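You operate a simulated robot arm through the tools that you are given. There is no shell and no other tool.

The job below is to be done with a simulated robot arm. You get a single attempt, and the scene is never put back.

## Task
Drain the dirty sump and refill it with clean water.
Fine: drain till the sight glass is empty, then fill to between MIN and MAX; fill valve and drain cock end shut. Where these are worked on the way, their far stop is far enough and under half their travel is too little: drain cock, fill valve.

Only the result counts: the job must be done as asked and must still hold three seconds after the hand-in. Knocking over, shifting, dropping, spilling or breaking anything else fails it.

## Robot
A 7-joint arm with a two-finger parallel gripper, fixed in place. Base frame: the origin is on the floor under the middle of its stand, x ahead of it, y to its left, z up. Units: mm, degrees, N and s.
It reaches about 1372 mm from its shoulder. Its first joint turns from -149.0 to 149.0 degrees. Payload 3.43 kg.
The TCP is the grasp point between the finger pads, 30 mm short of the fingertips. In the tool frame z runs along the fingers and y along their closing line. Largest opening 94 mm; finger width 28, thickness 10; the body of the gripper, 50 by 96 mm, starts 55 mm behind the TCP.
Orientation is that of the tool frame in the base frame, as a unit quaternion [w, x, y, z]. With the fingers straight down and closing along the base's y, the tool's x points along the base's -x, its y along +y and its z along -z.

## Interface
- The arm moves only by the tool drive_tool. Its argument "moves" is a list of rows, each a list of 3 entries, a list of its own where there are three numbers: the turn, a rotation vector about the base's x, y, z in units of 4 degrees (1.0 is 4 degrees), then the shift along the base's x, y, z in units of 30 mm (1.0 is 30 mm), then the opening, from 0 (shut) to 1 (fully open). In form: [[[wx, wy, wz], [tx, ty, tz], jaw], ...]. A call has 1 to 20 rows; each row shifts and turns the commanded pose from where the row before left it. A call with a number of a shift or a turn outside -1 to 1 is refused whole. Rows are played at 5 a second. More than 50 mm and 8.6 degrees between two rows, or a gripper value outside its range, and nothing of the call is played. A pose out of reach is approached as far as the arm can. The call stops where the force on the tool passes 70 N (or 10 N more than at its start, if that is more) or the arm is blocked; 0.2 s more then pass. Each finger travels about 45 mm/s and halts on what it meets, pressing with about 37 N; the grip force reading is that of the motor and also rises with nothing between the fingers. The clock runs only during rows and for 0.2 s after the last one: add rows that do not move to give the fingers time. It gives the time, the measured TCP pose, the force on the tool (base axes), the opening and the grip force at its end, in the units of the frame above (readings bear some noise), with the torque about the TCP (base axes, N m) and any sound that the robot's microphone picked up.
- Cameras (640 x 400 px; columns grow to the right, rows downward): "scene" is fixed at [405.2, 504.8, 1283.7]; the picture's right is [0.07, -1.00, 0.00], its down [-0.86, -0.06, -0.50] and it looks along [0.50, 0.04, -0.87] (base axes); focal length 336 px, centre (320, 200). "wrist" rides on the gripper at [76, 14, -103] in the tool frame; the picture's right is [-0.18, 0.98, 0.00], its down [-0.75, -0.14, -0.64] and it looks along [-0.63, -0.12, 0.77] (tool axes); focal length 243 px, centre (320, 200). There is no depth. A picture from a camera that has moved, and an enlarged one, comes with that camera's place and axes in the base frame and with its lens. The place of the scene camera against the robot may be out by one fixed shift of up to 18 mm in any direction.
- camera(camera): a new picture of that camera. It takes no simulated time.
- enlarge(camera, box): a new picture of the part [left, top, right, bottom] of that camera's present view, enlarged. It takes no simulated time.
- close_job(): hands the job in; it is judged then, once.

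Nothing tells you positions but the pictures and the camera data. Unless the task says otherwise, let go and move clear before handing in.

The tools are called after "Emit:" as name(argument=value, ...) on one line, values as JSON. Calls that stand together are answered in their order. drive_tool: Moves the arm, as the interface text tells. Its arguments: {"type":"object","properties":{"moves":{"type":"array"}},"required":["moves"]} The other tools are called the same way: camera (camera) takes a picture; enlarge (camera, box) takes an enlarged picture of a part of a camera's view; close_job () hands the job in.

At the start:

```text
time: 0.0
tool_pos: [628.6, 360.7, 912.4]
tool_rot: [-0.001, 0.0, 1.0, 0.0]
force: [-0.7, 0.4, 0.1]
moment: [0.0, -0.01, -0.01]
width: 94.0
grasp_force: 0.1
```

scene: 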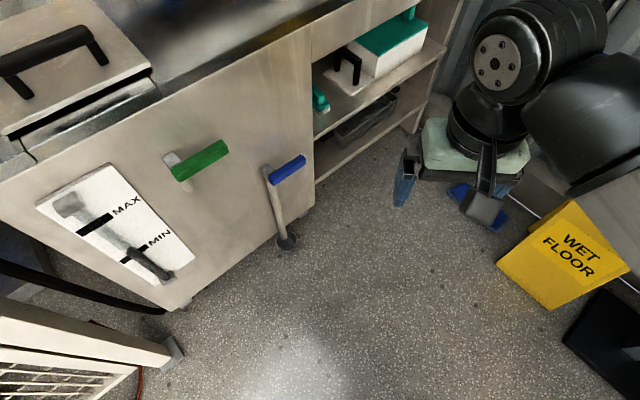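
wrist: 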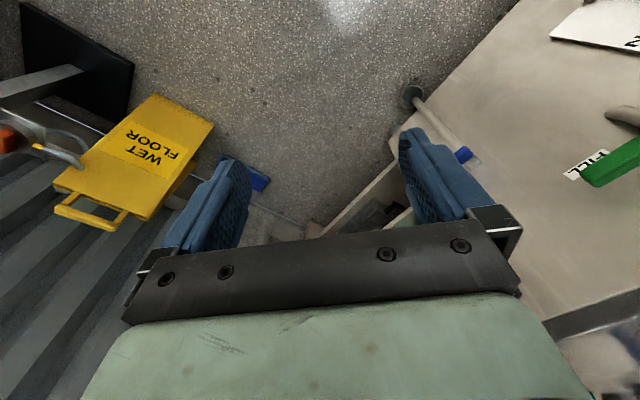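

I see a steel machine with a sight glass (MIN/MAX), a green lever labelled FILL, and a blue lever that is probably the drain. I'll look closer before moving.

Emit:
enlarge(camera="scene", box=[20, 120, 340, 320])

Emit:
enlarge(camera="wrist", box=[380, 0, 640, 240])

Emit:
enlarge(camera="scene", box=[150, 120, 320, 260])

Emit:
enlarge(camera="scene", box=[30, 160, 200, 300])

```text
2.00 times, centred on (180, 220) of scene
camera zoom: at [405.2, 504.8, 1283.7], right [0.07, -1.0, 0.0], down [-0.86, -0.06, -0.5], along [0.5, 0.04, -0.87], focal length 671 px, centre (600, 160)
```

zoom: 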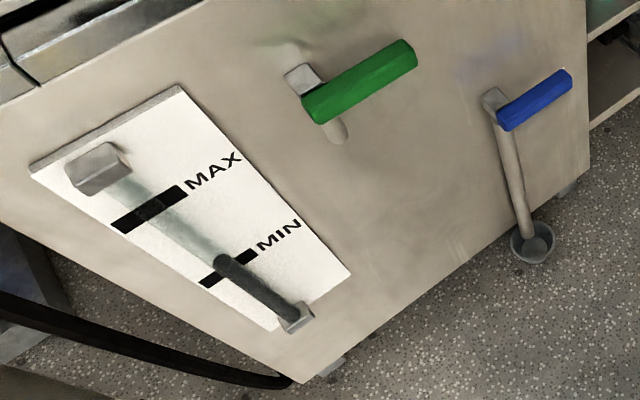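

```text
1.67 times, centred on (510, 120) of wrist
camera zoom: at [553.3, 374.7, 1014.6], right [0.18, 0.98, 0.0], down [0.75, -0.14, 0.64], along [0.63, -0.12, -0.77], focal length 404 px, centre (3, 333)
```

zoom: 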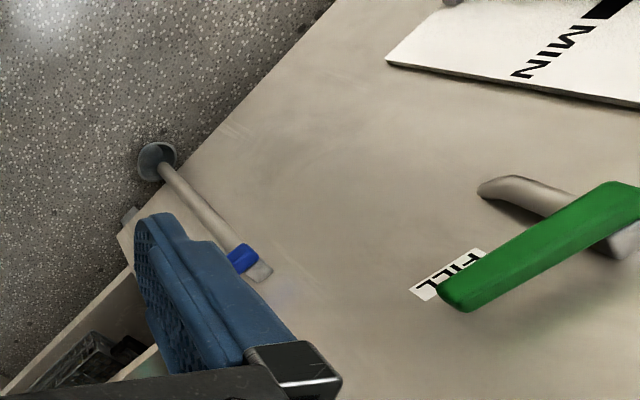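

```text
2.86 times, centred on (235, 190) of scene
camera zoom: at [405.2, 504.8, 1283.7], right [0.07, -1.0, 0.0], down [-0.86, -0.06, -0.5], along [0.5, 0.04, -0.87], focal length 959 px, centre (563, 229)
```

zoom: 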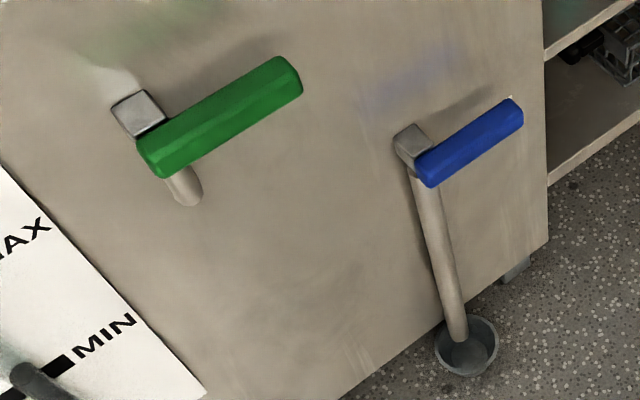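

```text
2.86 times, centred on (115, 230) of scene
camera zoom: at [405.2, 504.8, 1283.7], right [0.07, -1.0, 0.0], down [-0.86, -0.06, -0.5], along [0.5, 0.04, -0.87], focal length 959 px, centre (906, 114)
```

zoom: 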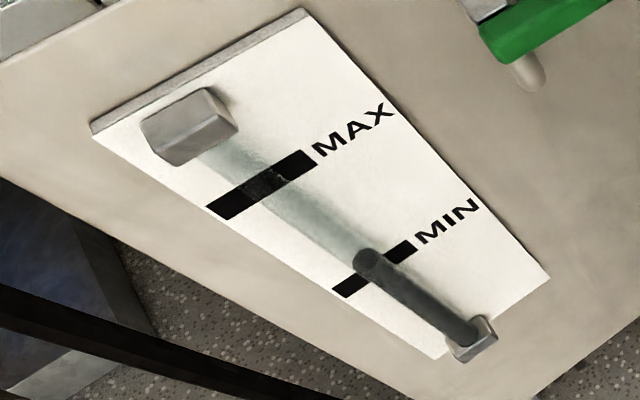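

The blue lever sits on the pipe to the floor cup, so I take it to be the drain. The green one is FILL, and both lie horizontal on a panel yawed about 45°. I'll zoom on the gripper to check how far off the scene camera is, and get finer views of both handles.

Emit:
enlarge(camera="scene", box=[370, 120, 530, 240])

Emit:
enlarge(camera="scene", box=[240, 140, 320, 190])

Emit:
enlarge(camera="scene", box=[150, 130, 240, 200])

```text
3.33 times, centred on (450, 180) of scene
camera zoom: at [405.2, 504.8, 1283.7], right [0.07, -1.0, 0.0], down [-0.86, -0.06, -0.5], along [0.5, 0.04, -0.87], focal length 1118 px, centre (-113, 267)
```

zoom: 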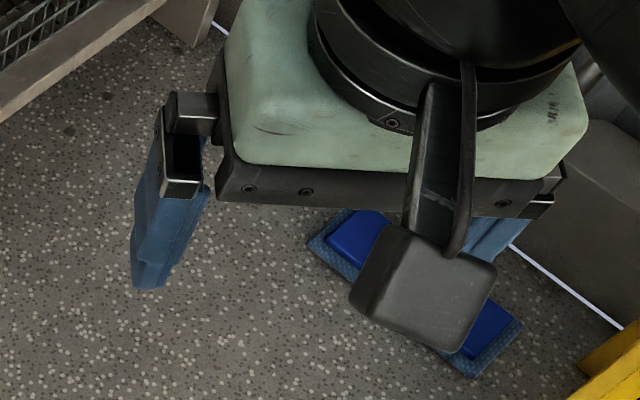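

```text
8.00 times, centred on (280, 165) of scene
camera zoom: at [405.2, 504.8, 1283.7], right [0.07, -1.0, 0.0], down [-0.86, -0.06, -0.5], along [0.5, 0.04, -0.87], focal length 2684 px, centre (640, 480)
```

zoom: 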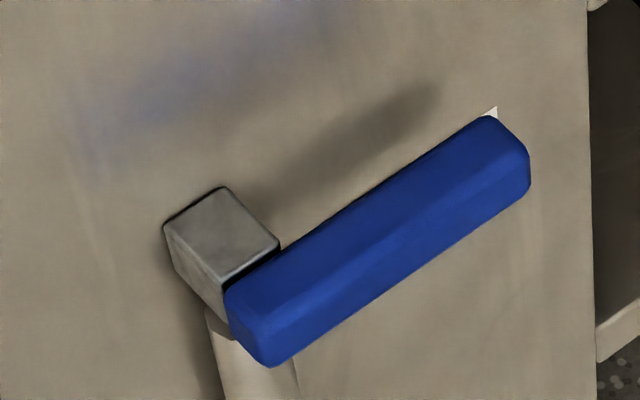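

```text
5.71 times, centred on (195, 165) of scene
camera zoom: at [405.2, 504.8, 1283.7], right [0.07, -1.0, 0.0], down [-0.86, -0.06, -0.5], along [0.5, 0.04, -0.87], focal length 1917 px, centre (1034, 400)
```

zoom: 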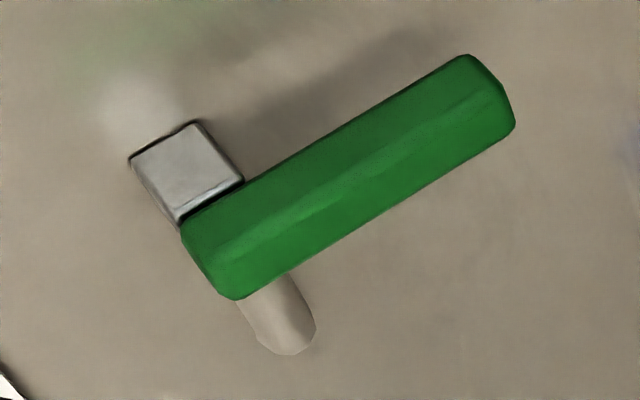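

The scene camera looks about 17 mm off in x. I put the blue lever near x 912–997, y 688–603, z 466, and the green one near x 764–846, y 839–751, z 697. First I'll yaw the tool 45° to face the panel, in free space.

Emit:
drive_tool(moves=[[[0, 0, 0.9375], [0, 0, 0], 0], [[0, 0, 0.9375], [0, 0, 0], 0], [[0, 0, 0.9375], [0, 0, 0], 0], [[0, 0, 0.9375], [0, 0, 0], 0], [[0, 0, 0.9375], [0, 0, 0], 0], [[0, 0, 0.9375], [0, 0, 0], 0], [[0, 0, 0.9375], [0, 0, 0], 0], [[0, 0, 0.9375], [0, 0, 0], 0], [[0, 0, 0.9375], [0, 0, 0], 0], [[0, 0, 0.9375], [0, 0, 0], 0], [[0, 0, 0.9375], [0, 0, 0], 0], [[0, 0, 0.9375], [0, 0, 0], 0]])

```text
time: 2.6
tool_pos: [628.9, 360.2, 912.0]
tool_rot: [0.0, -0.384, 0.923, 0.0]
force: [0.9, -0.6, 0.3]
moment: [0.05, 0.01, -0.02]
width: 0.2
grasp_force: 32.7
```

The yaw went through cleanly and the jaw is shut. Next I'll tilt the fingers up to horizontal, facing the panel, still well away from it.

Emit:
drive_tool(moves=[[[0.9944, -0.9944, 0], [0, 0, 0], 0], [[0.9944, -0.9944, 0], [0, 0, 0], 0], [[0.9944, -0.9944, 0], [0, 0, 0], 0], [[0.9944, -0.9944, 0], [0, 0, 0], 0], [[0.9944, -0.9944, 0], [0, 0, 0], 0], [[0.9944, -0.9944, 0], [0, 0, 0], 0], [[0.9944, -0.9944, 0], [0, 0, 0], 0], [[0.9944, -0.9944, 0], [0, 0, 0], 0]])

Emit:
camera(camera="scene")

Emit:
camera(camera="wrist")

```text
time: 4.4
tool_pos: [628.4, 360.2, 913.7]
tool_rot: [0.354, -0.354, 0.853, 0.147]
force: [-0.5, 0.3, -0.5]
moment: [-0.03, 0.02, 0.01]
width: 0.0
grasp_force: 32.9
```

```text
taken
```

scene: 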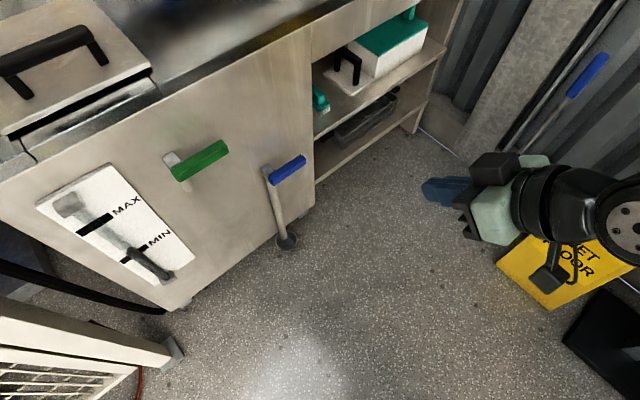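

```text
taken
camera wrist: at [530.5, 281.0, 931.0], right [-0.6, 0.79, 0.13], down [0.15, -0.05, 0.99], along [0.78, 0.62, -0.09], focal length 243 px, centre (320, 200)
```

wrist: 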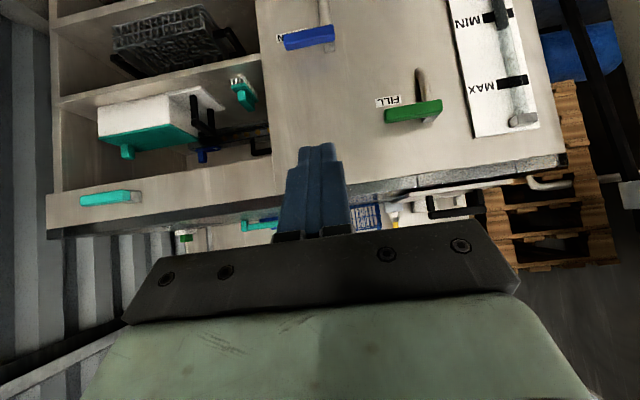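

The wrist camera now looks straight at the panel, upside down. I'll zoom on the levers and their labels.

Emit:
enlarge(camera="wrist", box=[260, 0, 460, 130])

Emit:
enlarge(camera="wrist", box=[440, 0, 560, 140])

```text
3.08 times, centred on (360, 65) of wrist
camera zoom: at [530.5, 281.0, 931.0], right [-0.6, 0.79, 0.13], down [0.15, -0.05, 0.99], along [0.78, 0.62, -0.09], focal length 746 px, centre (197, 615)
```

zoom: 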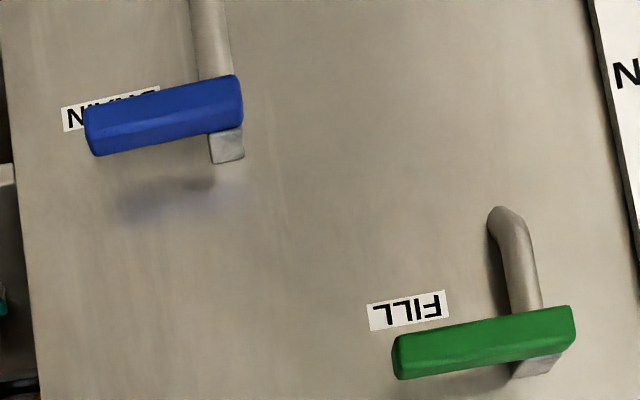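

```text
2.86 times, centred on (500, 70) of wrist
camera zoom: at [530.5, 281.0, 931.0], right [-0.6, 0.79, 0.13], down [0.15, -0.05, 0.99], along [0.78, 0.62, -0.09], focal length 693 px, centre (-194, 571)
```

zoom: 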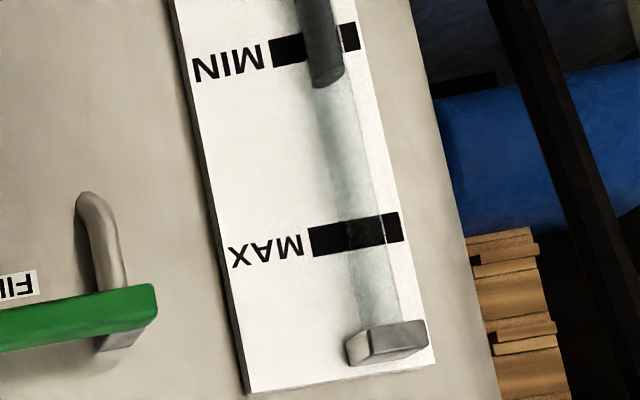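

DRAIN (blue) and FILL (green) are confirmed, with both levers' axes about 1120 mm out along the diagonal. Triangulated, blue pivots near [914, 678, 488] and green near [763, 822, 713]. I'll finish the tilt while moving down toward the front of the blue lever.

Emit:
drive_tool(moves=[[[0.9944, -0.9944, 0], [0.614, 0.271, -1], 0], [[0.9944, -0.9944, 0], [0.614, 0.271, -1], 0], [[0.9944, -0.9944, 0], [0.614, 0.271, -1], 0], [[0.9944, -0.9944, 0], [0.614, 0.271, -1], 0], [[0.9944, -0.9944, 0], [0.614, 0.271, -1], 0], [[0.9944, -0.9944, 0], [0.614, 0.271, -1], 0], [[0.9944, -0.9944, 0], [0.614, 0.271, -1], 0], [[0.9944, -0.9944, 0], [0.614, 0.271, -1], 0]])

Emit:
camera(camera="scene")

Emit:
camera(camera="wrist")

```text
time: 6.2
tool_pos: [775.8, 425.1, 672.4]
tool_rot: [0.654, -0.271, 0.653, 0.271]
force: [-0.2, -0.3, 0.7]
moment: [0.01, -0.02, 0.0]
width: 0.0
grasp_force: 33.0
```

```text
taken
```

scene: 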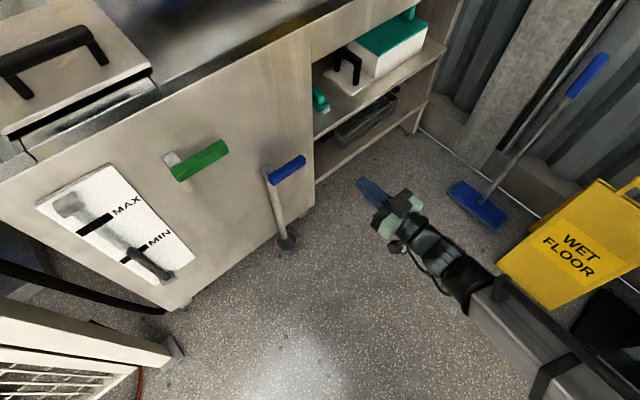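

```text
taken
camera wrist: at [695.1, 362.3, 594.9], right [-0.7, 0.69, 0.18], down [-0.36, -0.56, 0.75], along [0.62, 0.46, 0.63], focal length 243 px, centre (320, 200)
```

wrist: 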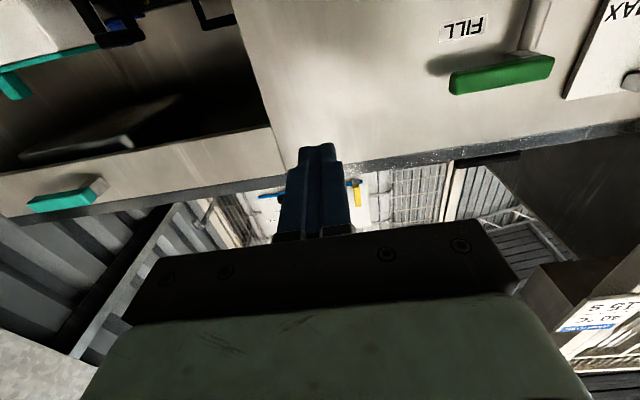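

The fingers are now horizontal, pointing at the panel, and the sight glass stays visible from the scene camera. I'll descend to just above blue lever height and advance partway.

Emit:
drive_tool(moves=[[[0, 0, 0], [0.5, 0.5, -0.867], 0], [[0, 0, 0], [0.5, 0.5, -0.867], 0], [[0, 0, 0], [0.5, 0.5, -0.867], 0], [[0, 0, 0], [0.5, 0.5, -0.867], 0], [[0, 0, 0], [0.5, 0.5, -0.867], 0], [[0, 0, 0], [0, 0, 0], 0]])

Emit:
camera(camera="scene")

Emit:
camera(camera="wrist")

```text
time: 7.6
tool_pos: [849.9, 500.5, 541.7]
tool_rot: [0.654, -0.27, 0.653, 0.271]
force: [0.3, -0.3, 0.1]
moment: [0.02, -0.01, -0.03]
width: 0.1
grasp_force: 32.8
```

```text
taken
```

scene: 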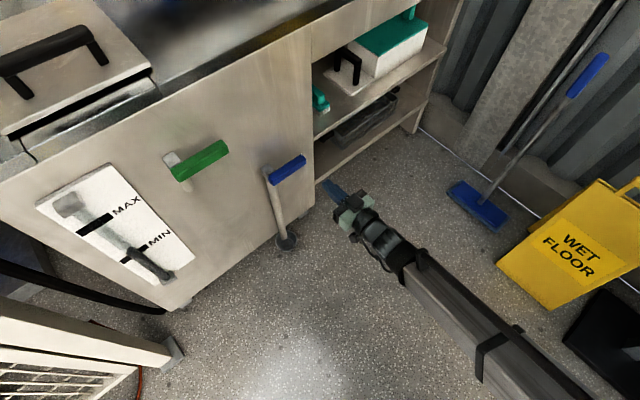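

```text
taken
camera wrist: at [768.6, 438.5, 464.9], right [-0.7, 0.69, 0.18], down [-0.35, -0.55, 0.75], along [0.62, 0.46, 0.63], focal length 243 px, centre (320, 200)
```

wrist: 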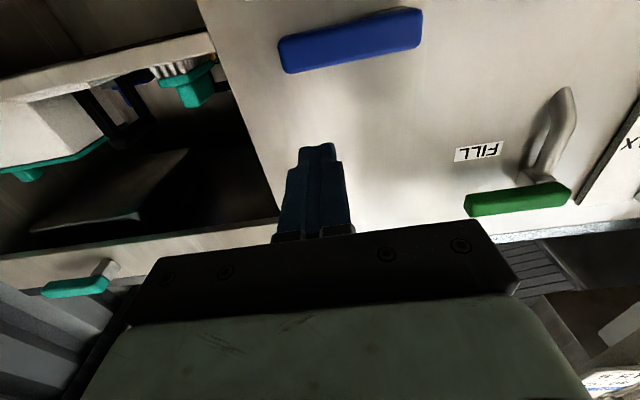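

Triangulating from both wrist views, the blue lever's front is about 1106 mm out at z≈500, and the panel about 1155 mm out. I'll raise slightly and advance so the closed fingertips sit just above the lever's outer half, clear of the panel.

Emit:
drive_tool(moves=[[[0, 0, 0], [0, 0, 0.4], 0], [[0, 0, 0], [0.66, 0.66, 0], 0], [[0, 0, 0], [0.66, 0.66, 0], 0], [[0, 0, 0], [0.66, 0.66, 0], 0], [[0, 0, 0], [0.66, 0.66, 0], 0], [[0, 0, 0], [0.5, 0.5, 0], 0], [[0, 0, 0], [0, 0, 0], 0]])

Emit:
camera(camera="scene")

Emit:
camera(camera="wrist")

Emit:
enlarge(camera="scene", box=[230, 130, 350, 210])

```text
time: 9.2
tool_pos: [944.5, 597.5, 554.2]
tool_rot: [0.654, -0.271, 0.653, 0.271]
force: [0.0, 0.2, 0.5]
moment: [-0.01, 0.0, 0.0]
width: 0.1
grasp_force: 33.0
```

```text
taken
```

scene: 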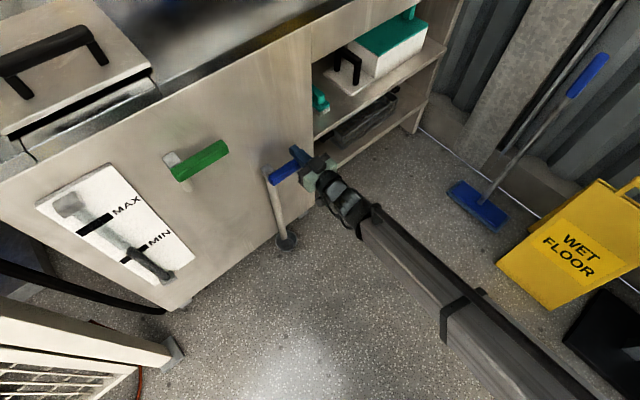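

```text
taken
camera wrist: at [863.7, 533.8, 478.2], right [-0.7, 0.69, 0.18], down [-0.35, -0.55, 0.75], along [0.62, 0.46, 0.63], focal length 243 px, centre (320, 200)
```

wrist: 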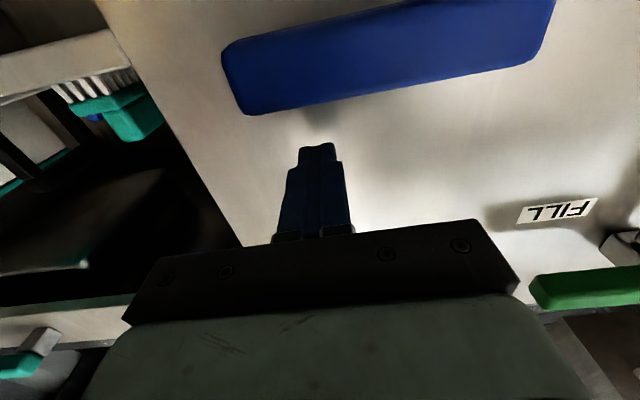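

```text
5.00 times, centred on (290, 170) of scene
camera zoom: at [405.2, 504.8, 1283.7], right [0.07, -1.0, 0.0], down [-0.86, -0.06, -0.5], along [0.5, 0.04, -0.87], focal length 1678 px, centre (470, 350)
```

zoom: 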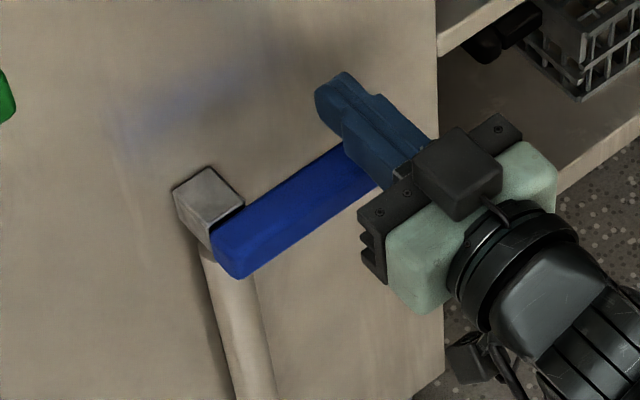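

The closed fingers are above the blue lever's outer part with room to the panel. I'll press down gently to see whether the lever turns that way.

Emit:
drive_tool(moves=[[[0, 0, 0], [0, 0, -0.3], 0], [[0, 0, 0], [0, 0, -0.3], 0], [[0, 0, 0], [0, 0, -0.2], 0], [[0, 0, 0], [0, 0, -0.2], 0], [[0, 0, 0], [0, 0, -0.2], 0]])

Emit:
enlarge(camera="scene", box=[230, 130, 350, 210])

Emit:
camera(camera="wrist")

```text
time: 10.4
tool_pos: [944.7, 593.6, 527.2]
tool_rot: [0.658, -0.27, 0.648, 0.275]
force: [2.7, -2.0, 44.6]
moment: [0.1, -0.08, -0.68]
width: 0.0
grasp_force: 33.0
```

```text
5.00 times, centred on (290, 170) of scene
camera zoom: at [405.2, 504.8, 1283.7], right [0.07, -1.0, 0.0], down [-0.86, -0.06, -0.5], along [0.5, 0.04, -0.87], focal length 1678 px, centre (470, 350)
```

zoom: 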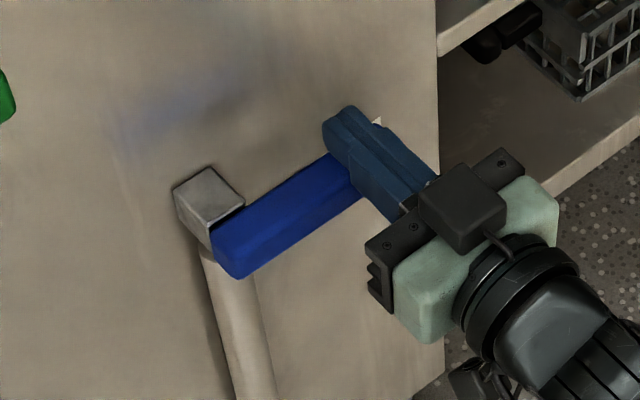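

```text
taken
camera wrist: at [864.3, 532.5, 448.6], right [-0.7, 0.69, 0.18], down [-0.36, -0.56, 0.74], along [0.62, 0.45, 0.64], focal length 243 px, centre (320, 200)
```

wrist: 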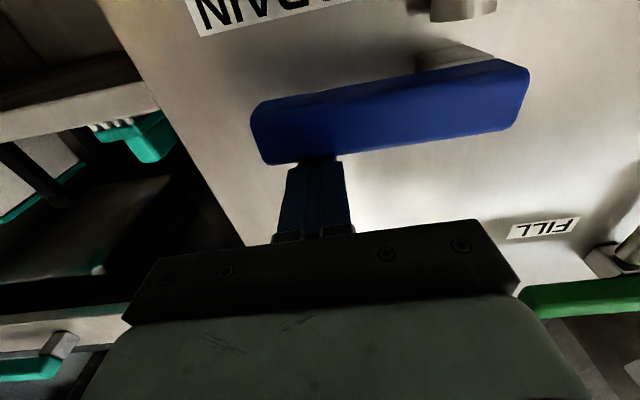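

Contact came at z≈527 with 45 N and the lever did not turn, so it most likely opens upward. I'll back off, come in beneath it and press up to test that.

Emit:
drive_tool(moves=[[[0, 0, 0], [0, 0, 0.8], 0], [[0, 0, 0], [-0.8, -0.8, 0.2], 0], [[0, 0, 0], [-0.8, -0.8, 0], 0], [[0, 0, 0], [-0.4, -0.4, 0], 0], [[0, 0, 0], [0, 0, -1], 0], [[0, 0, 0], [0, 0, -1], 0], [[0, 0, 0], [0, 0, -1], 0], [[0, 0, 0], [0, 0, -0.2], 0], [[0, 0, 0], [0, 0, 0], 0]])

Emit:
camera(camera="wrist")

Emit:
enlarge(camera="scene", box=[230, 130, 350, 210])

```text
time: 12.4
tool_pos: [886.2, 535.5, 453.4]
tool_rot: [0.653, -0.271, 0.653, 0.271]
force: [-0.2, -0.7, -0.3]
moment: [0.0, 0.02, -0.01]
width: 0.3
grasp_force: 32.9
```

```text
taken
camera wrist: at [803.7, 472.2, 377.0], right [-0.7, 0.69, 0.18], down [-0.35, -0.55, 0.75], along [0.62, 0.46, 0.63], focal length 243 px, centre (320, 200)
```

wrist: 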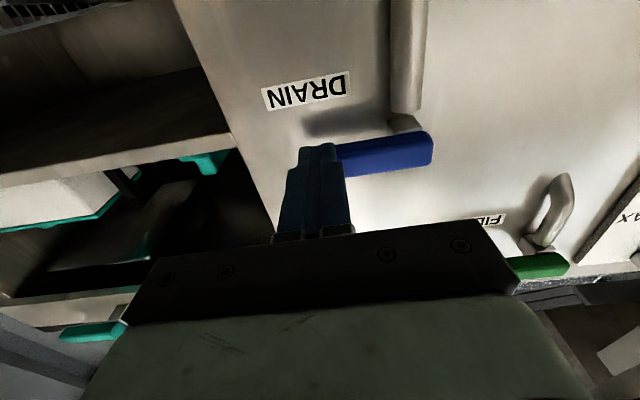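

```text
5.00 times, centred on (290, 170) of scene
camera zoom: at [405.2, 504.8, 1283.7], right [0.07, -1.0, 0.0], down [-0.86, -0.06, -0.5], along [0.5, 0.04, -0.87], focal length 1678 px, centre (470, 350)
```

zoom: 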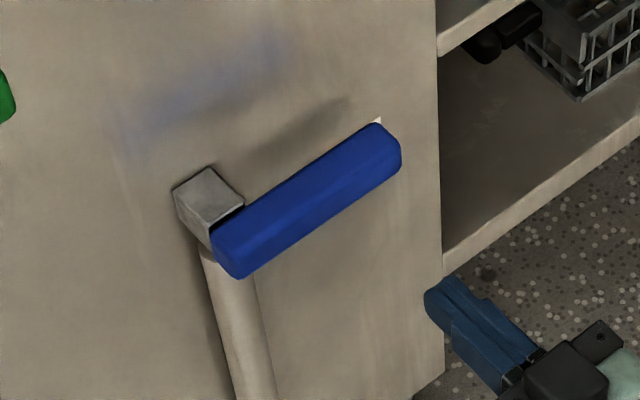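

The lever is unmoved. I'll advance beneath it and press up in small steps.

Emit:
drive_tool(moves=[[[0, 0, 0], [0.7, 0.7, 0], 0], [[0, 0, 0], [0.7, 0.7, 0], 0], [[0, 0, 0], [0.67, 0.67, 0], 0], [[0, 0, 0], [0, 0, 0.3], 0], [[0, 0, 0], [0, 0, 0.2], 0], [[0, 0, 0], [0, 0, 0.2], 0], [[0, 0, 0], [0, 0, 0.2], 0]])

Emit:
camera(camera="wrist")

Emit:
enlarge(camera="scene", box=[230, 130, 350, 210])

```text
time: 14.0
tool_pos: [948.5, 596.4, 478.8]
tool_rot: [0.654, -0.27, 0.653, 0.271]
force: [1.6, -1.3, -3.4]
moment: [0.04, 0.02, 0.0]
width: 0.0
grasp_force: 33.2
```

```text
taken
camera wrist: at [865.6, 534.6, 403.0], right [-0.7, 0.69, 0.18], down [-0.35, -0.55, 0.75], along [0.62, 0.46, 0.63], focal length 243 px, centre (320, 200)
```

wrist: 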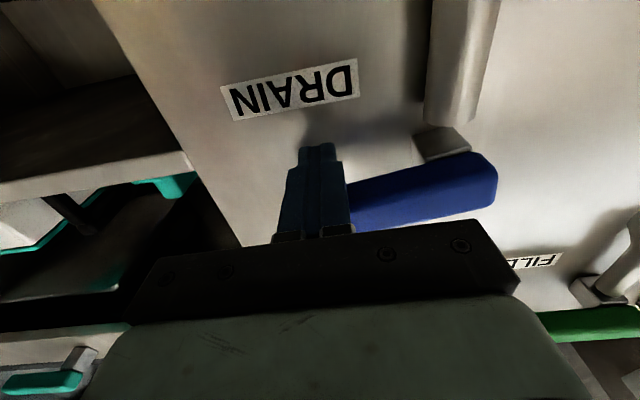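

```text
5.00 times, centred on (290, 170) of scene
camera zoom: at [405.2, 504.8, 1283.7], right [0.07, -1.0, 0.0], down [-0.86, -0.06, -0.5], along [0.5, 0.04, -0.87], focal length 1678 px, centre (470, 350)
```

zoom: 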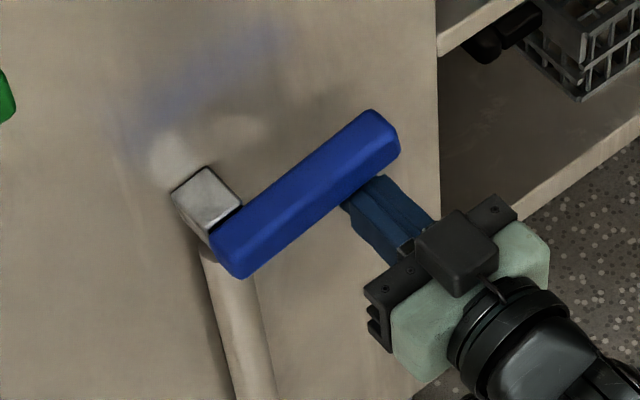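

The lever turns upward freely with about 3 N, so drain opens up. I'll sweep the stick along the arc around the pivot to raise it toward its far stop.

Emit:
drive_tool(moves=[[[0, 0, 0], [0.027, -0.027, 0.26], 0], [[0, 0, 0], [0.027, -0.027, 0.26], 0], [[0, 0, 0], [-0.018, 0.018, 0.367], 0], [[0, 0, 0], [-0.018, 0.018, 0.367], 0], [[0, 0, 0], [-0.084, 0.084, 0.348], 0], [[0, 0, 0], [-0.084, 0.084, 0.348], 0], [[0, 0, 0], [-0.145, 0.145, 0.305], 0], [[0, 0, 0], [-0.145, 0.145, 0.305], 0], [[0, 0, 0], [-0.196, 0.196, 0.242], 0], [[0, 0, 0], [-0.196, 0.196, 0.242], 0]])

Emit:
camera(camera="wrist")

Emit:
camera(camera="scene")

Emit:
enlarge(camera="scene", box=[220, 110, 340, 190])

```text
time: 16.2
tool_pos: [922.1, 621.8, 570.0]
tool_rot: [0.653, -0.271, 0.653, 0.271]
force: [-0.3, 0.0, -1.2]
moment: [0.0, 0.0, 0.0]
width: 0.1
grasp_force: 33.1
```

```text
taken
camera wrist: at [840.1, 559.0, 494.0], right [-0.7, 0.69, 0.18], down [-0.35, -0.55, 0.75], along [0.62, 0.46, 0.63], focal length 243 px, centre (320, 200)
```

wrist: 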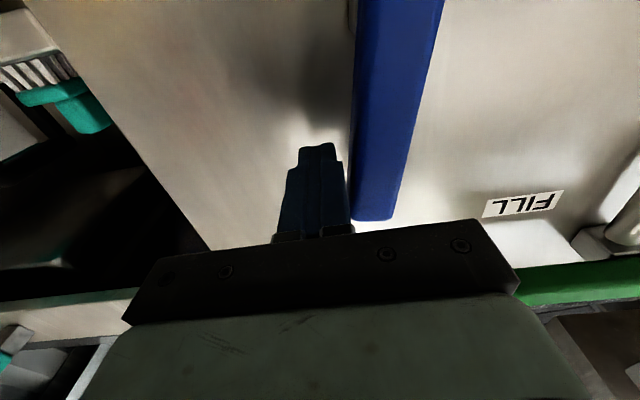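

```text
taken
```

scene: 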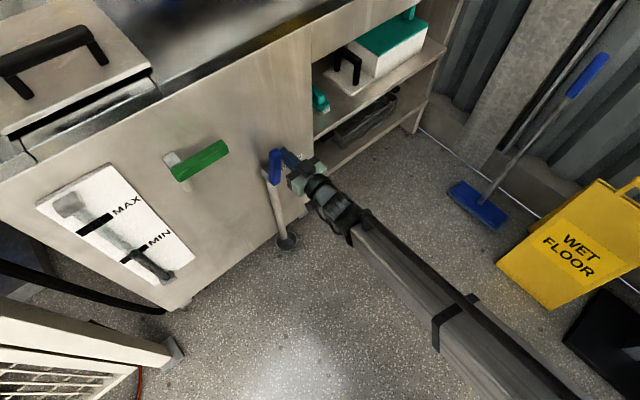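

```text
5.00 times, centred on (280, 150) of scene
camera zoom: at [405.2, 504.8, 1283.7], right [0.07, -1.0, 0.0], down [-0.86, -0.06, -0.5], along [0.5, 0.04, -0.87], focal length 1678 px, centre (520, 450)
```

zoom: 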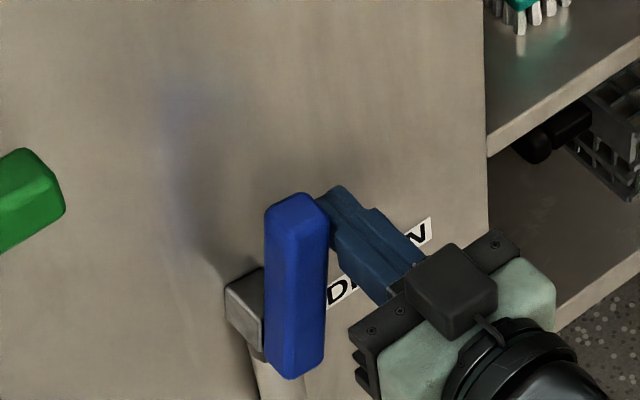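

The drain lever is nearly upright. I'll carry it on slowly to its far stop.

Emit:
drive_tool(moves=[[[0, 0, 0], [-0.2, 0.2, 0.14], 0], [[0, 0, 0], [-0.2, 0.2, 0.1], 0], [[0, 0, 0], [-0.15, 0.15, 0.04], 0], [[0, 0, 0], [-0.1, 0.1, 0], 0]])

Emit:
enlarge(camera="scene", box=[220, 110, 340, 190])

Emit:
enlarge(camera="scene", box=[30, 160, 200, 300])

Emit:
enlarge(camera="scene", box=[240, 190, 340, 270])

```text
time: 17.3
tool_pos: [910.2, 632.6, 577.7]
tool_rot: [0.653, -0.266, 0.657, 0.266]
force: [14.2, -12.8, -1.6]
moment: [-0.21, -0.22, 0.01]
width: 0.2
grasp_force: 33.8
stopped in row 4: the force on the tool passed its limit at 72 N (the readings are from after the stop); the commanded pose is now the measured one
```

```text
5.00 times, centred on (280, 150) of scene
camera zoom: at [405.2, 504.8, 1283.7], right [0.07, -1.0, 0.0], down [-0.86, -0.06, -0.5], along [0.5, 0.04, -0.87], focal length 1678 px, centre (520, 450)
```

zoom: 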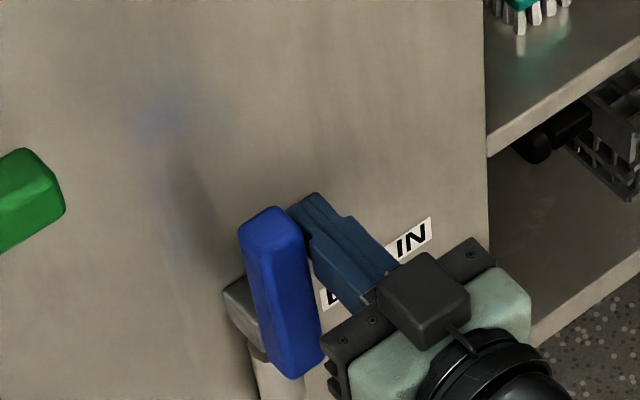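

```text
2.86 times, centred on (115, 230) of scene
camera zoom: at [405.2, 504.8, 1283.7], right [0.07, -1.0, 0.0], down [-0.86, -0.06, -0.5], along [0.5, 0.04, -0.87], focal length 959 px, centre (906, 114)
```

zoom: 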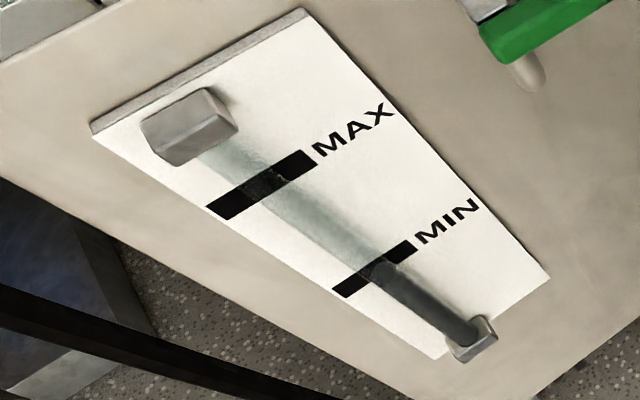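

```text
5.00 times, centred on (290, 230) of scene
camera zoom: at [405.2, 504.8, 1283.7], right [0.07, -1.0, 0.0], down [-0.86, -0.06, -0.5], along [0.5, 0.04, -0.87], focal length 1678 px, centre (470, 50)
```

zoom: 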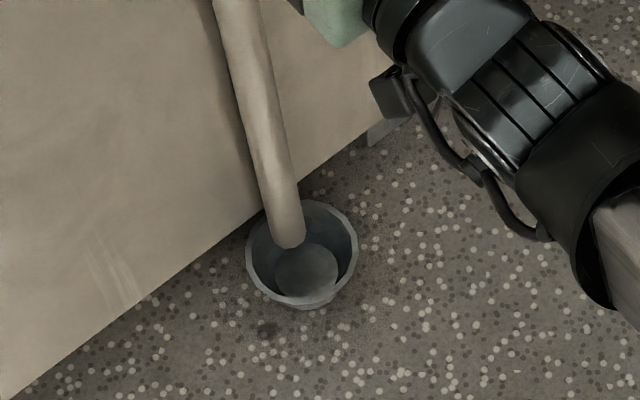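

The drain lever hit its far stop and the level has started to drop. I'll ease off the lever, wait briefly, and watch the sight glass and the cup.

Emit:
drive_tool(moves=[[[0, 0, 0], [0.2, -0.2, 0], 0], [[0, 0, 0], [0.2, -0.2, 0], 0], [[0, 0, 0], [0, 0, 0], 0], [[0, 0, 0], [0, 0, 0], 0], [[0, 0, 0], [0, 0, 0], 0], [[0, 0, 0], [0, 0, 0], 0], [[0, 0, 0], [0, 0, 0], 0], [[0, 0, 0], [0, 0, 0], 0]])

Emit:
enlarge(camera="scene", box=[30, 160, 200, 300])

Emit:
enlarge(camera="scene", box=[220, 120, 340, 270])

```text
time: 19.1
tool_pos: [921.5, 622.5, 577.4]
tool_rot: [0.653, -0.267, 0.657, 0.266]
force: [-0.1, 0.2, -0.6]
moment: [0.02, 0.0, -0.02]
width: 0.0
grasp_force: 33.0
```

```text
2.86 times, centred on (115, 230) of scene
camera zoom: at [405.2, 504.8, 1283.7], right [0.07, -1.0, 0.0], down [-0.86, -0.06, -0.5], along [0.5, 0.04, -0.87], focal length 959 px, centre (906, 114)
```

zoom: 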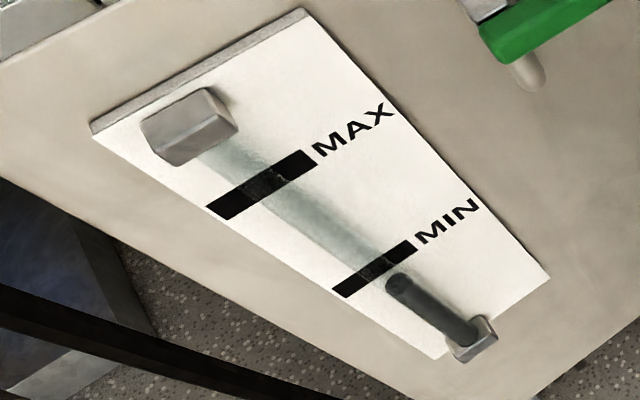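

```text
2.67 times, centred on (280, 195) of scene
camera zoom: at [405.2, 504.8, 1283.7], right [0.07, -1.0, 0.0], down [-0.86, -0.06, -0.5], along [0.5, 0.04, -0.87], focal length 895 px, centre (427, 213)
```

zoom: 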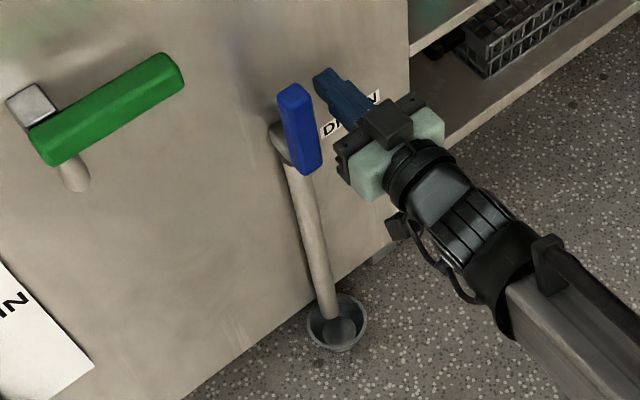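

The drain lever holds itself open and the level is falling steadily. While it drains, I'll move the stick around to the lever's left side, ready to close it.

Emit:
drive_tool(moves=[[[0, 0, 0], [-0.63, -0.63, 0], 0], [[0, 0, 0], [-0.63, -0.63, 0], 0], [[0, 0, 0], [-0.63, -0.63, 0], 0], [[0, 0, 0], [-0.79, 0.79, 0], 0], [[0, 0, 0], [-0.79, 0.79, 0], 0], [[0, 0, 0], [-0.79, 0.79, 0], 0], [[0, 0, 0], [0, 0, 0], 0], [[0, 0, 0], [0, 0, 0], 0], [[0, 0, 0], [0, 0, 0], 0], [[0, 0, 0], [0, 0, 0], 0]])

Emit:
camera(camera="scene")

Emit:
camera(camera="wrist")

Emit:
enlarge(camera="scene", box=[30, 160, 200, 300])

```text
time: 21.3
tool_pos: [803.6, 628.0, 578.6]
tool_rot: [0.648, -0.276, 0.655, 0.275]
force: [0.7, 0.5, -0.1]
moment: [0.02, 0.0, 0.0]
width: 0.0
grasp_force: 33.0
out of reach, approached as far as the arm can: row 6
```

```text
taken
```

scene: 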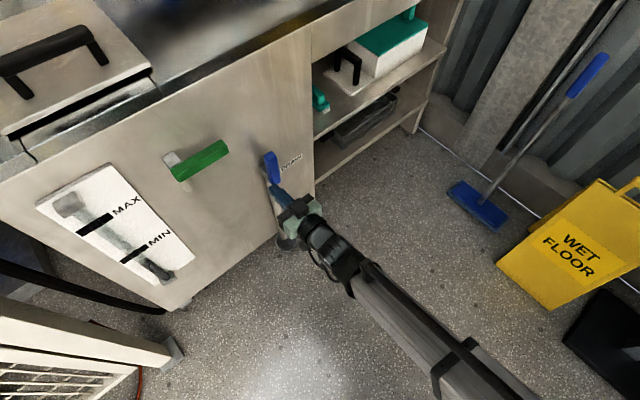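

```text
taken
camera wrist: at [722.7, 563.1, 504.0], right [-0.7, 0.69, 0.19], down [-0.34, -0.55, 0.76], along [0.62, 0.47, 0.62], focal length 243 px, centre (320, 200)
```

wrist: 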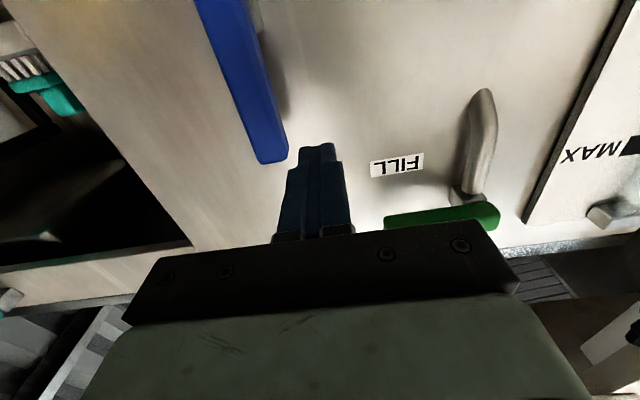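

```text
2.86 times, centred on (115, 230) of scene
camera zoom: at [405.2, 504.8, 1283.7], right [0.07, -1.0, 0.0], down [-0.86, -0.06, -0.5], along [0.5, 0.04, -0.87], focal length 959 px, centre (906, 114)
```

zoom: 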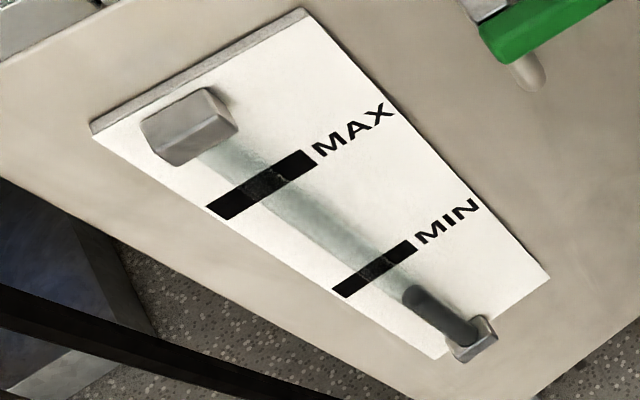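

The level keeps falling, with plenty still to drain. The arm hit a limit on the leftward move, so I'll yaw the tool a little to the left and see whether that frees the motion.

Emit:
drive_tool(moves=[[[0, 0, 1], [0, 0, 0], 0], [[0, 0, 1], [0, 0, 0], 0], [[0, 0, 0], [0, 0, 0], 0]])

Emit:
camera(camera="scene")

```text
time: 22.1
tool_pos: [804.6, 626.5, 579.6]
tool_rot: [0.633, -0.312, 0.637, 0.312]
force: [-0.1, -0.1, 0.8]
moment: [-0.05, 0.0, 0.0]
width: 0.0
grasp_force: 32.8
```

```text
taken
```

scene: 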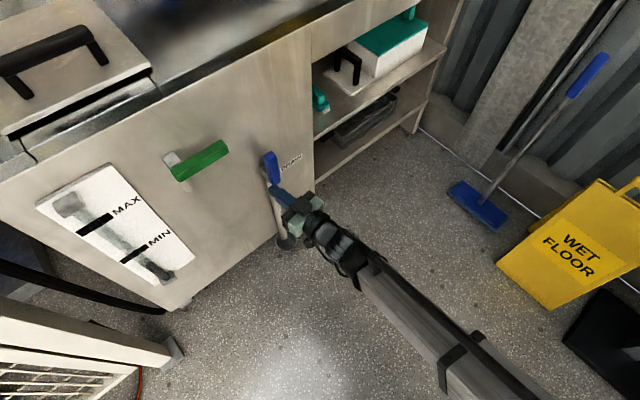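

Yawing left worked with no limit reported. I'll try the leftward shift again.

Emit:
drive_tool(moves=[[[0, 0, 0], [-0.4, 0.4, 0], 0], [[0, 0, 0], [-0.4, 0.4, 0], 0], [[0, 0, 0], [0, 0, 0], 0]])

Emit:
enlarge(camera="scene", box=[220, 120, 340, 270])

Emit:
enlarge(camera="scene", box=[30, 160, 200, 300])

Emit:
camera(camera="wrist")

```text
time: 22.9
tool_pos: [777.2, 650.4, 580.5]
tool_rot: [0.634, -0.311, 0.636, 0.311]
force: [-0.9, -0.5, -1.2]
moment: [-0.02, 0.01, 0.01]
width: 0.1
grasp_force: 32.6
```

```text
2.67 times, centred on (280, 195) of scene
camera zoom: at [405.2, 504.8, 1283.7], right [0.07, -1.0, 0.0], down [-0.86, -0.06, -0.5], along [0.5, 0.04, -0.87], focal length 895 px, centre (427, 213)
```

zoom: 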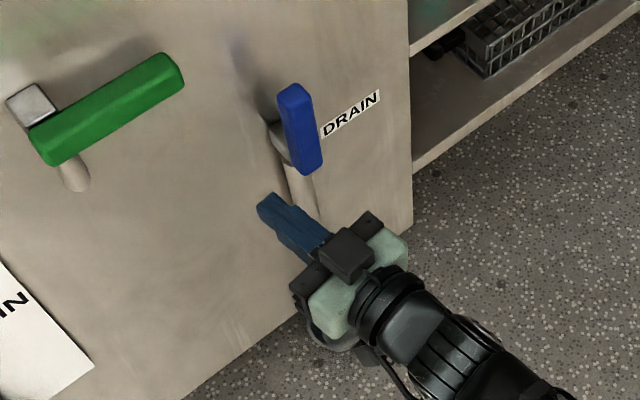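

```text
2.86 times, centred on (115, 230) of scene
camera zoom: at [405.2, 504.8, 1283.7], right [0.07, -1.0, 0.0], down [-0.86, -0.06, -0.5], along [0.5, 0.04, -0.87], focal length 959 px, centre (906, 114)
```

zoom: 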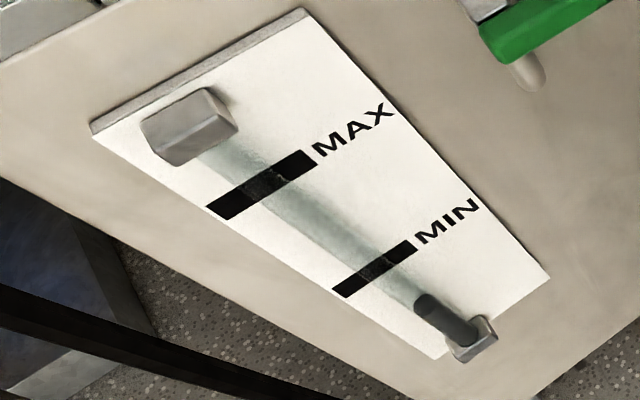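

```text
taken
camera wrist: at [704.2, 577.9, 504.2], right [-0.78, 0.6, 0.19], down [-0.28, -0.59, 0.76], along [0.56, 0.54, 0.63], focal length 243 px, centre (320, 200)
```

wrist: 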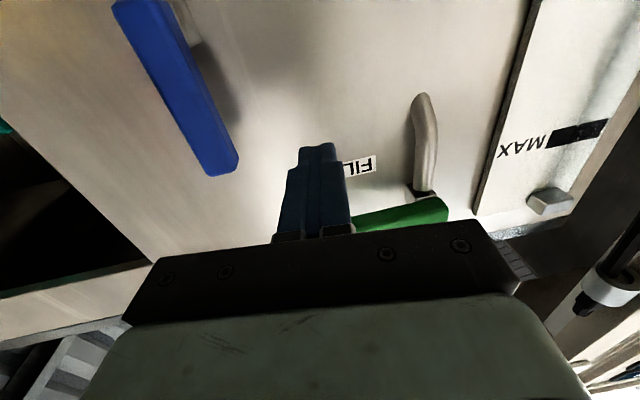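

The tool is now left of the upright drain lever, well off the panel, and the level is near the bottom of the glass. I'll wait for it to empty.

Emit:
drive_tool(moves=[[[0, 0, 0], [0, 0, 0], 0], [[0, 0, 0], [0, 0, 0], 0], [[0, 0, 0], [0, 0, 0], 0], [[0, 0, 0], [0, 0, 0], 0], [[0, 0, 0], [0, 0, 0], 0], [[0, 0, 0], [0, 0, 0], 0], [[0, 0, 0], [0, 0, 0], 0], [[0, 0, 0], [0, 0, 0], 0], [[0, 0, 0], [0, 0, 0], 0], [[0, 0, 0], [0, 0, 0], 0], [[0, 0, 0], [0, 0, 0], 0], [[0, 0, 0], [0, 0, 0], 0], [[0, 0, 0], [0, 0, 0], 0], [[0, 0, 0], [0, 0, 0], 0], [[0, 0, 0], [0, 0, 0], 0], [[0, 0, 0], [0, 0, 0], 0], [[0, 0, 0], [0, 0, 0], 0], [[0, 0, 0], [0, 0, 0], 0], [[0, 0, 0], [0, 0, 0], 0], [[0, 0, 0], [0, 0, 0], 0]])

Emit:
enlarge(camera="scene", box=[30, 160, 200, 300])

Emit:
enlarge(camera="scene", box=[220, 190, 340, 290])

```text
time: 27.1
tool_pos: [778.1, 650.9, 580.7]
tool_rot: [0.634, -0.312, 0.636, 0.312]
force: [-0.4, 0.2, -0.6]
moment: [0.01, 0.02, 0.01]
width: 0.0
grasp_force: 32.9
```

```text
2.86 times, centred on (115, 230) of scene
camera zoom: at [405.2, 504.8, 1283.7], right [0.07, -1.0, 0.0], down [-0.86, -0.06, -0.5], along [0.5, 0.04, -0.87], focal length 959 px, centre (906, 114)
```

zoom: 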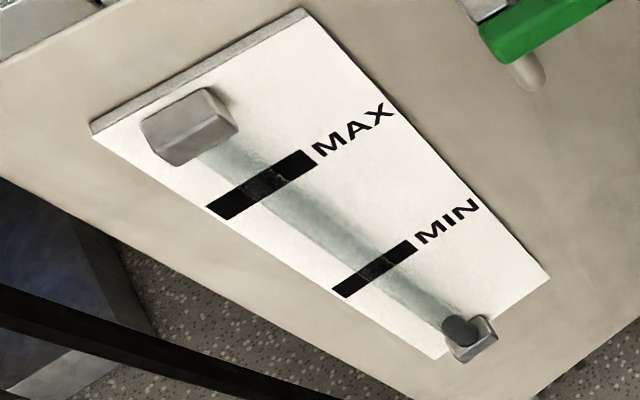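

```text
4.00 times, centred on (280, 240) of scene
camera zoom: at [405.2, 504.8, 1283.7], right [0.07, -1.0, 0.0], down [-0.86, -0.06, -0.5], along [0.5, 0.04, -0.87], focal length 1342 px, centre (480, 40)
```

zoom: 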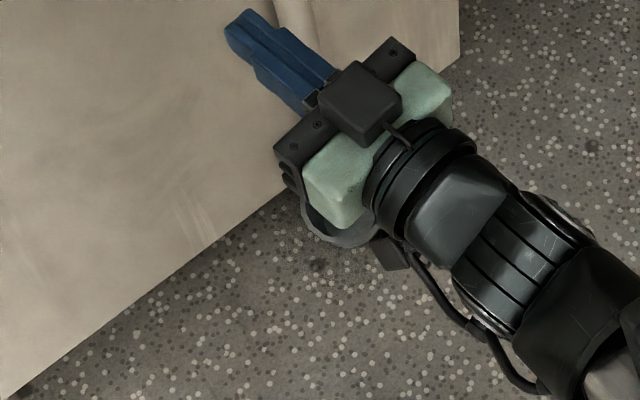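

Only a little remains at the bottom of the glass. I'll wait another four seconds to be sure it is empty.

Emit:
drive_tool(moves=[[[0, 0, 0], [0, 0, 0], 0], [[0, 0, 0], [0, 0, 0], 0], [[0, 0, 0], [0, 0, 0], 0], [[0, 0, 0], [0, 0, 0], 0], [[0, 0, 0], [0, 0, 0], 0], [[0, 0, 0], [0, 0, 0], 0], [[0, 0, 0], [0, 0, 0], 0], [[0, 0, 0], [0, 0, 0], 0], [[0, 0, 0], [0, 0, 0], 0], [[0, 0, 0], [0, 0, 0], 0], [[0, 0, 0], [0, 0, 0], 0], [[0, 0, 0], [0, 0, 0], 0], [[0, 0, 0], [0, 0, 0], 0], [[0, 0, 0], [0, 0, 0], 0], [[0, 0, 0], [0, 0, 0], 0], [[0, 0, 0], [0, 0, 0], 0], [[0, 0, 0], [0, 0, 0], 0], [[0, 0, 0], [0, 0, 0], 0], [[0, 0, 0], [0, 0, 0], 0], [[0, 0, 0], [0, 0, 0], 0]])

Emit:
enlarge(camera="scene", box=[120, 220, 190, 290])

Emit:
enlarge(camera="scene", box=[220, 120, 340, 270])

```text
time: 31.3
tool_pos: [777.6, 651.1, 580.3]
tool_rot: [0.633, -0.312, 0.636, 0.312]
force: [1.0, -0.5, -0.8]
moment: [0.0, 0.0, 0.02]
width: 0.0
grasp_force: 32.9
```

```text
5.71 times, centred on (155, 255) of scene
camera zoom: at [405.2, 504.8, 1283.7], right [0.07, -1.0, 0.0], down [-0.86, -0.06, -0.5], along [0.5, 0.04, -0.87], focal length 1917 px, centre (1263, -114)
```

zoom: 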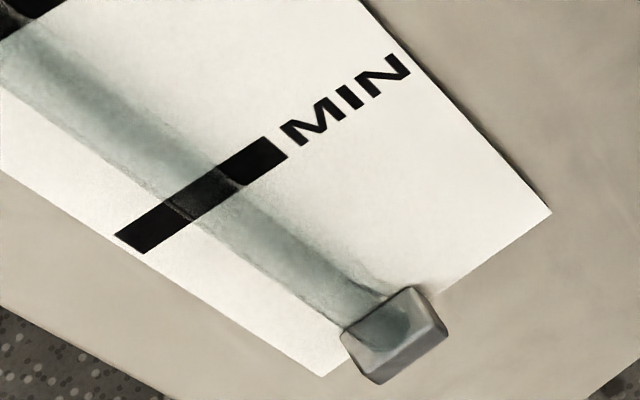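

```text
2.67 times, centred on (280, 195) of scene
camera zoom: at [405.2, 504.8, 1283.7], right [0.07, -1.0, 0.0], down [-0.86, -0.06, -0.5], along [0.5, 0.04, -0.87], focal length 895 px, centre (427, 213)
```

zoom: 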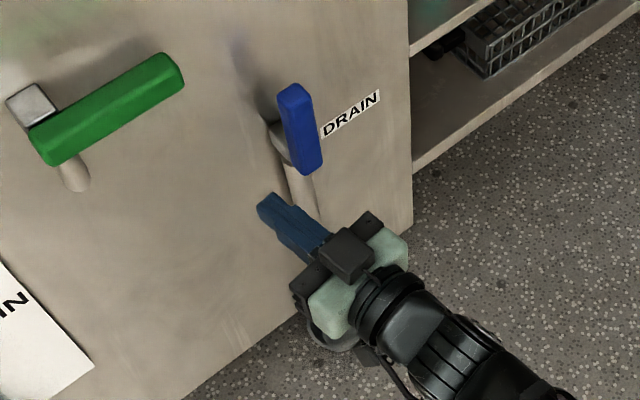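

The glass is empty. Now I'll advance on the left of the drain lever to fingertip depth and check the clearance before pushing it shut.

Emit:
drive_tool(moves=[[[0, 0, 0], [0.64, 0.64, 0], 0], [[0, 0, 0], [0.64, 0.64, 0], 0], [[0, 0, 0], [0.64, 0.64, 0], 0], [[0, 0, 0], [0.2, -0.2, 0], 0], [[0, 0, 0], [0, 0, 0], 0]])

Emit:
enlarge(camera="scene", box=[220, 110, 340, 190])

Emit:
camera(camera="wrist")

```text
time: 32.5
tool_pos: [842.7, 701.1, 582.5]
tool_rot: [0.633, -0.312, 0.636, 0.312]
force: [-0.2, -0.4, -0.3]
moment: [-0.02, -0.04, 0.04]
width: 0.3
grasp_force: 33.3
```

```text
5.00 times, centred on (280, 150) of scene
camera zoom: at [405.2, 504.8, 1283.7], right [0.07, -1.0, 0.0], down [-0.86, -0.06, -0.5], along [0.5, 0.04, -0.87], focal length 1678 px, centre (520, 450)
```

zoom: 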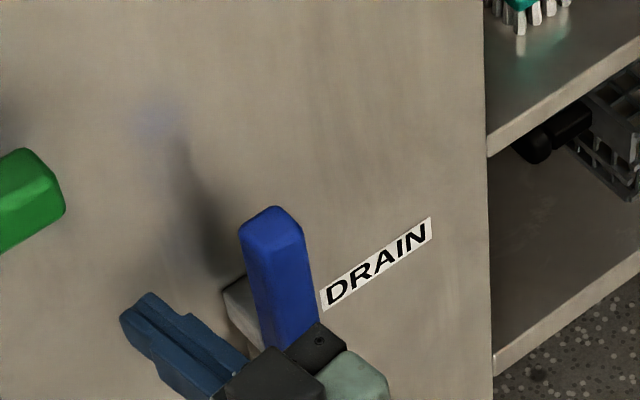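

```text
taken
camera wrist: at [768.6, 628.4, 504.9], right [-0.78, 0.6, 0.19], down [-0.28, -0.59, 0.76], along [0.56, 0.54, 0.63], focal length 243 px, centre (320, 200)
```

wrist: 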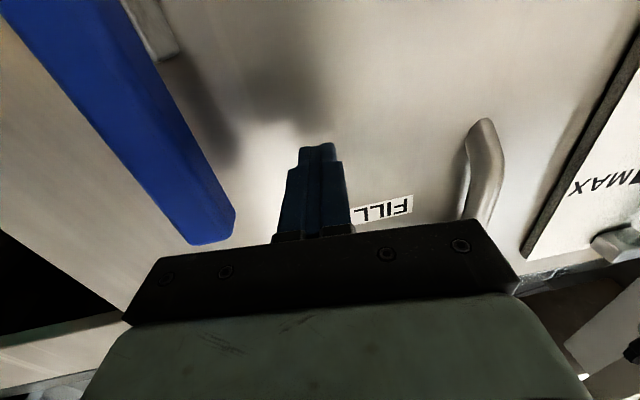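

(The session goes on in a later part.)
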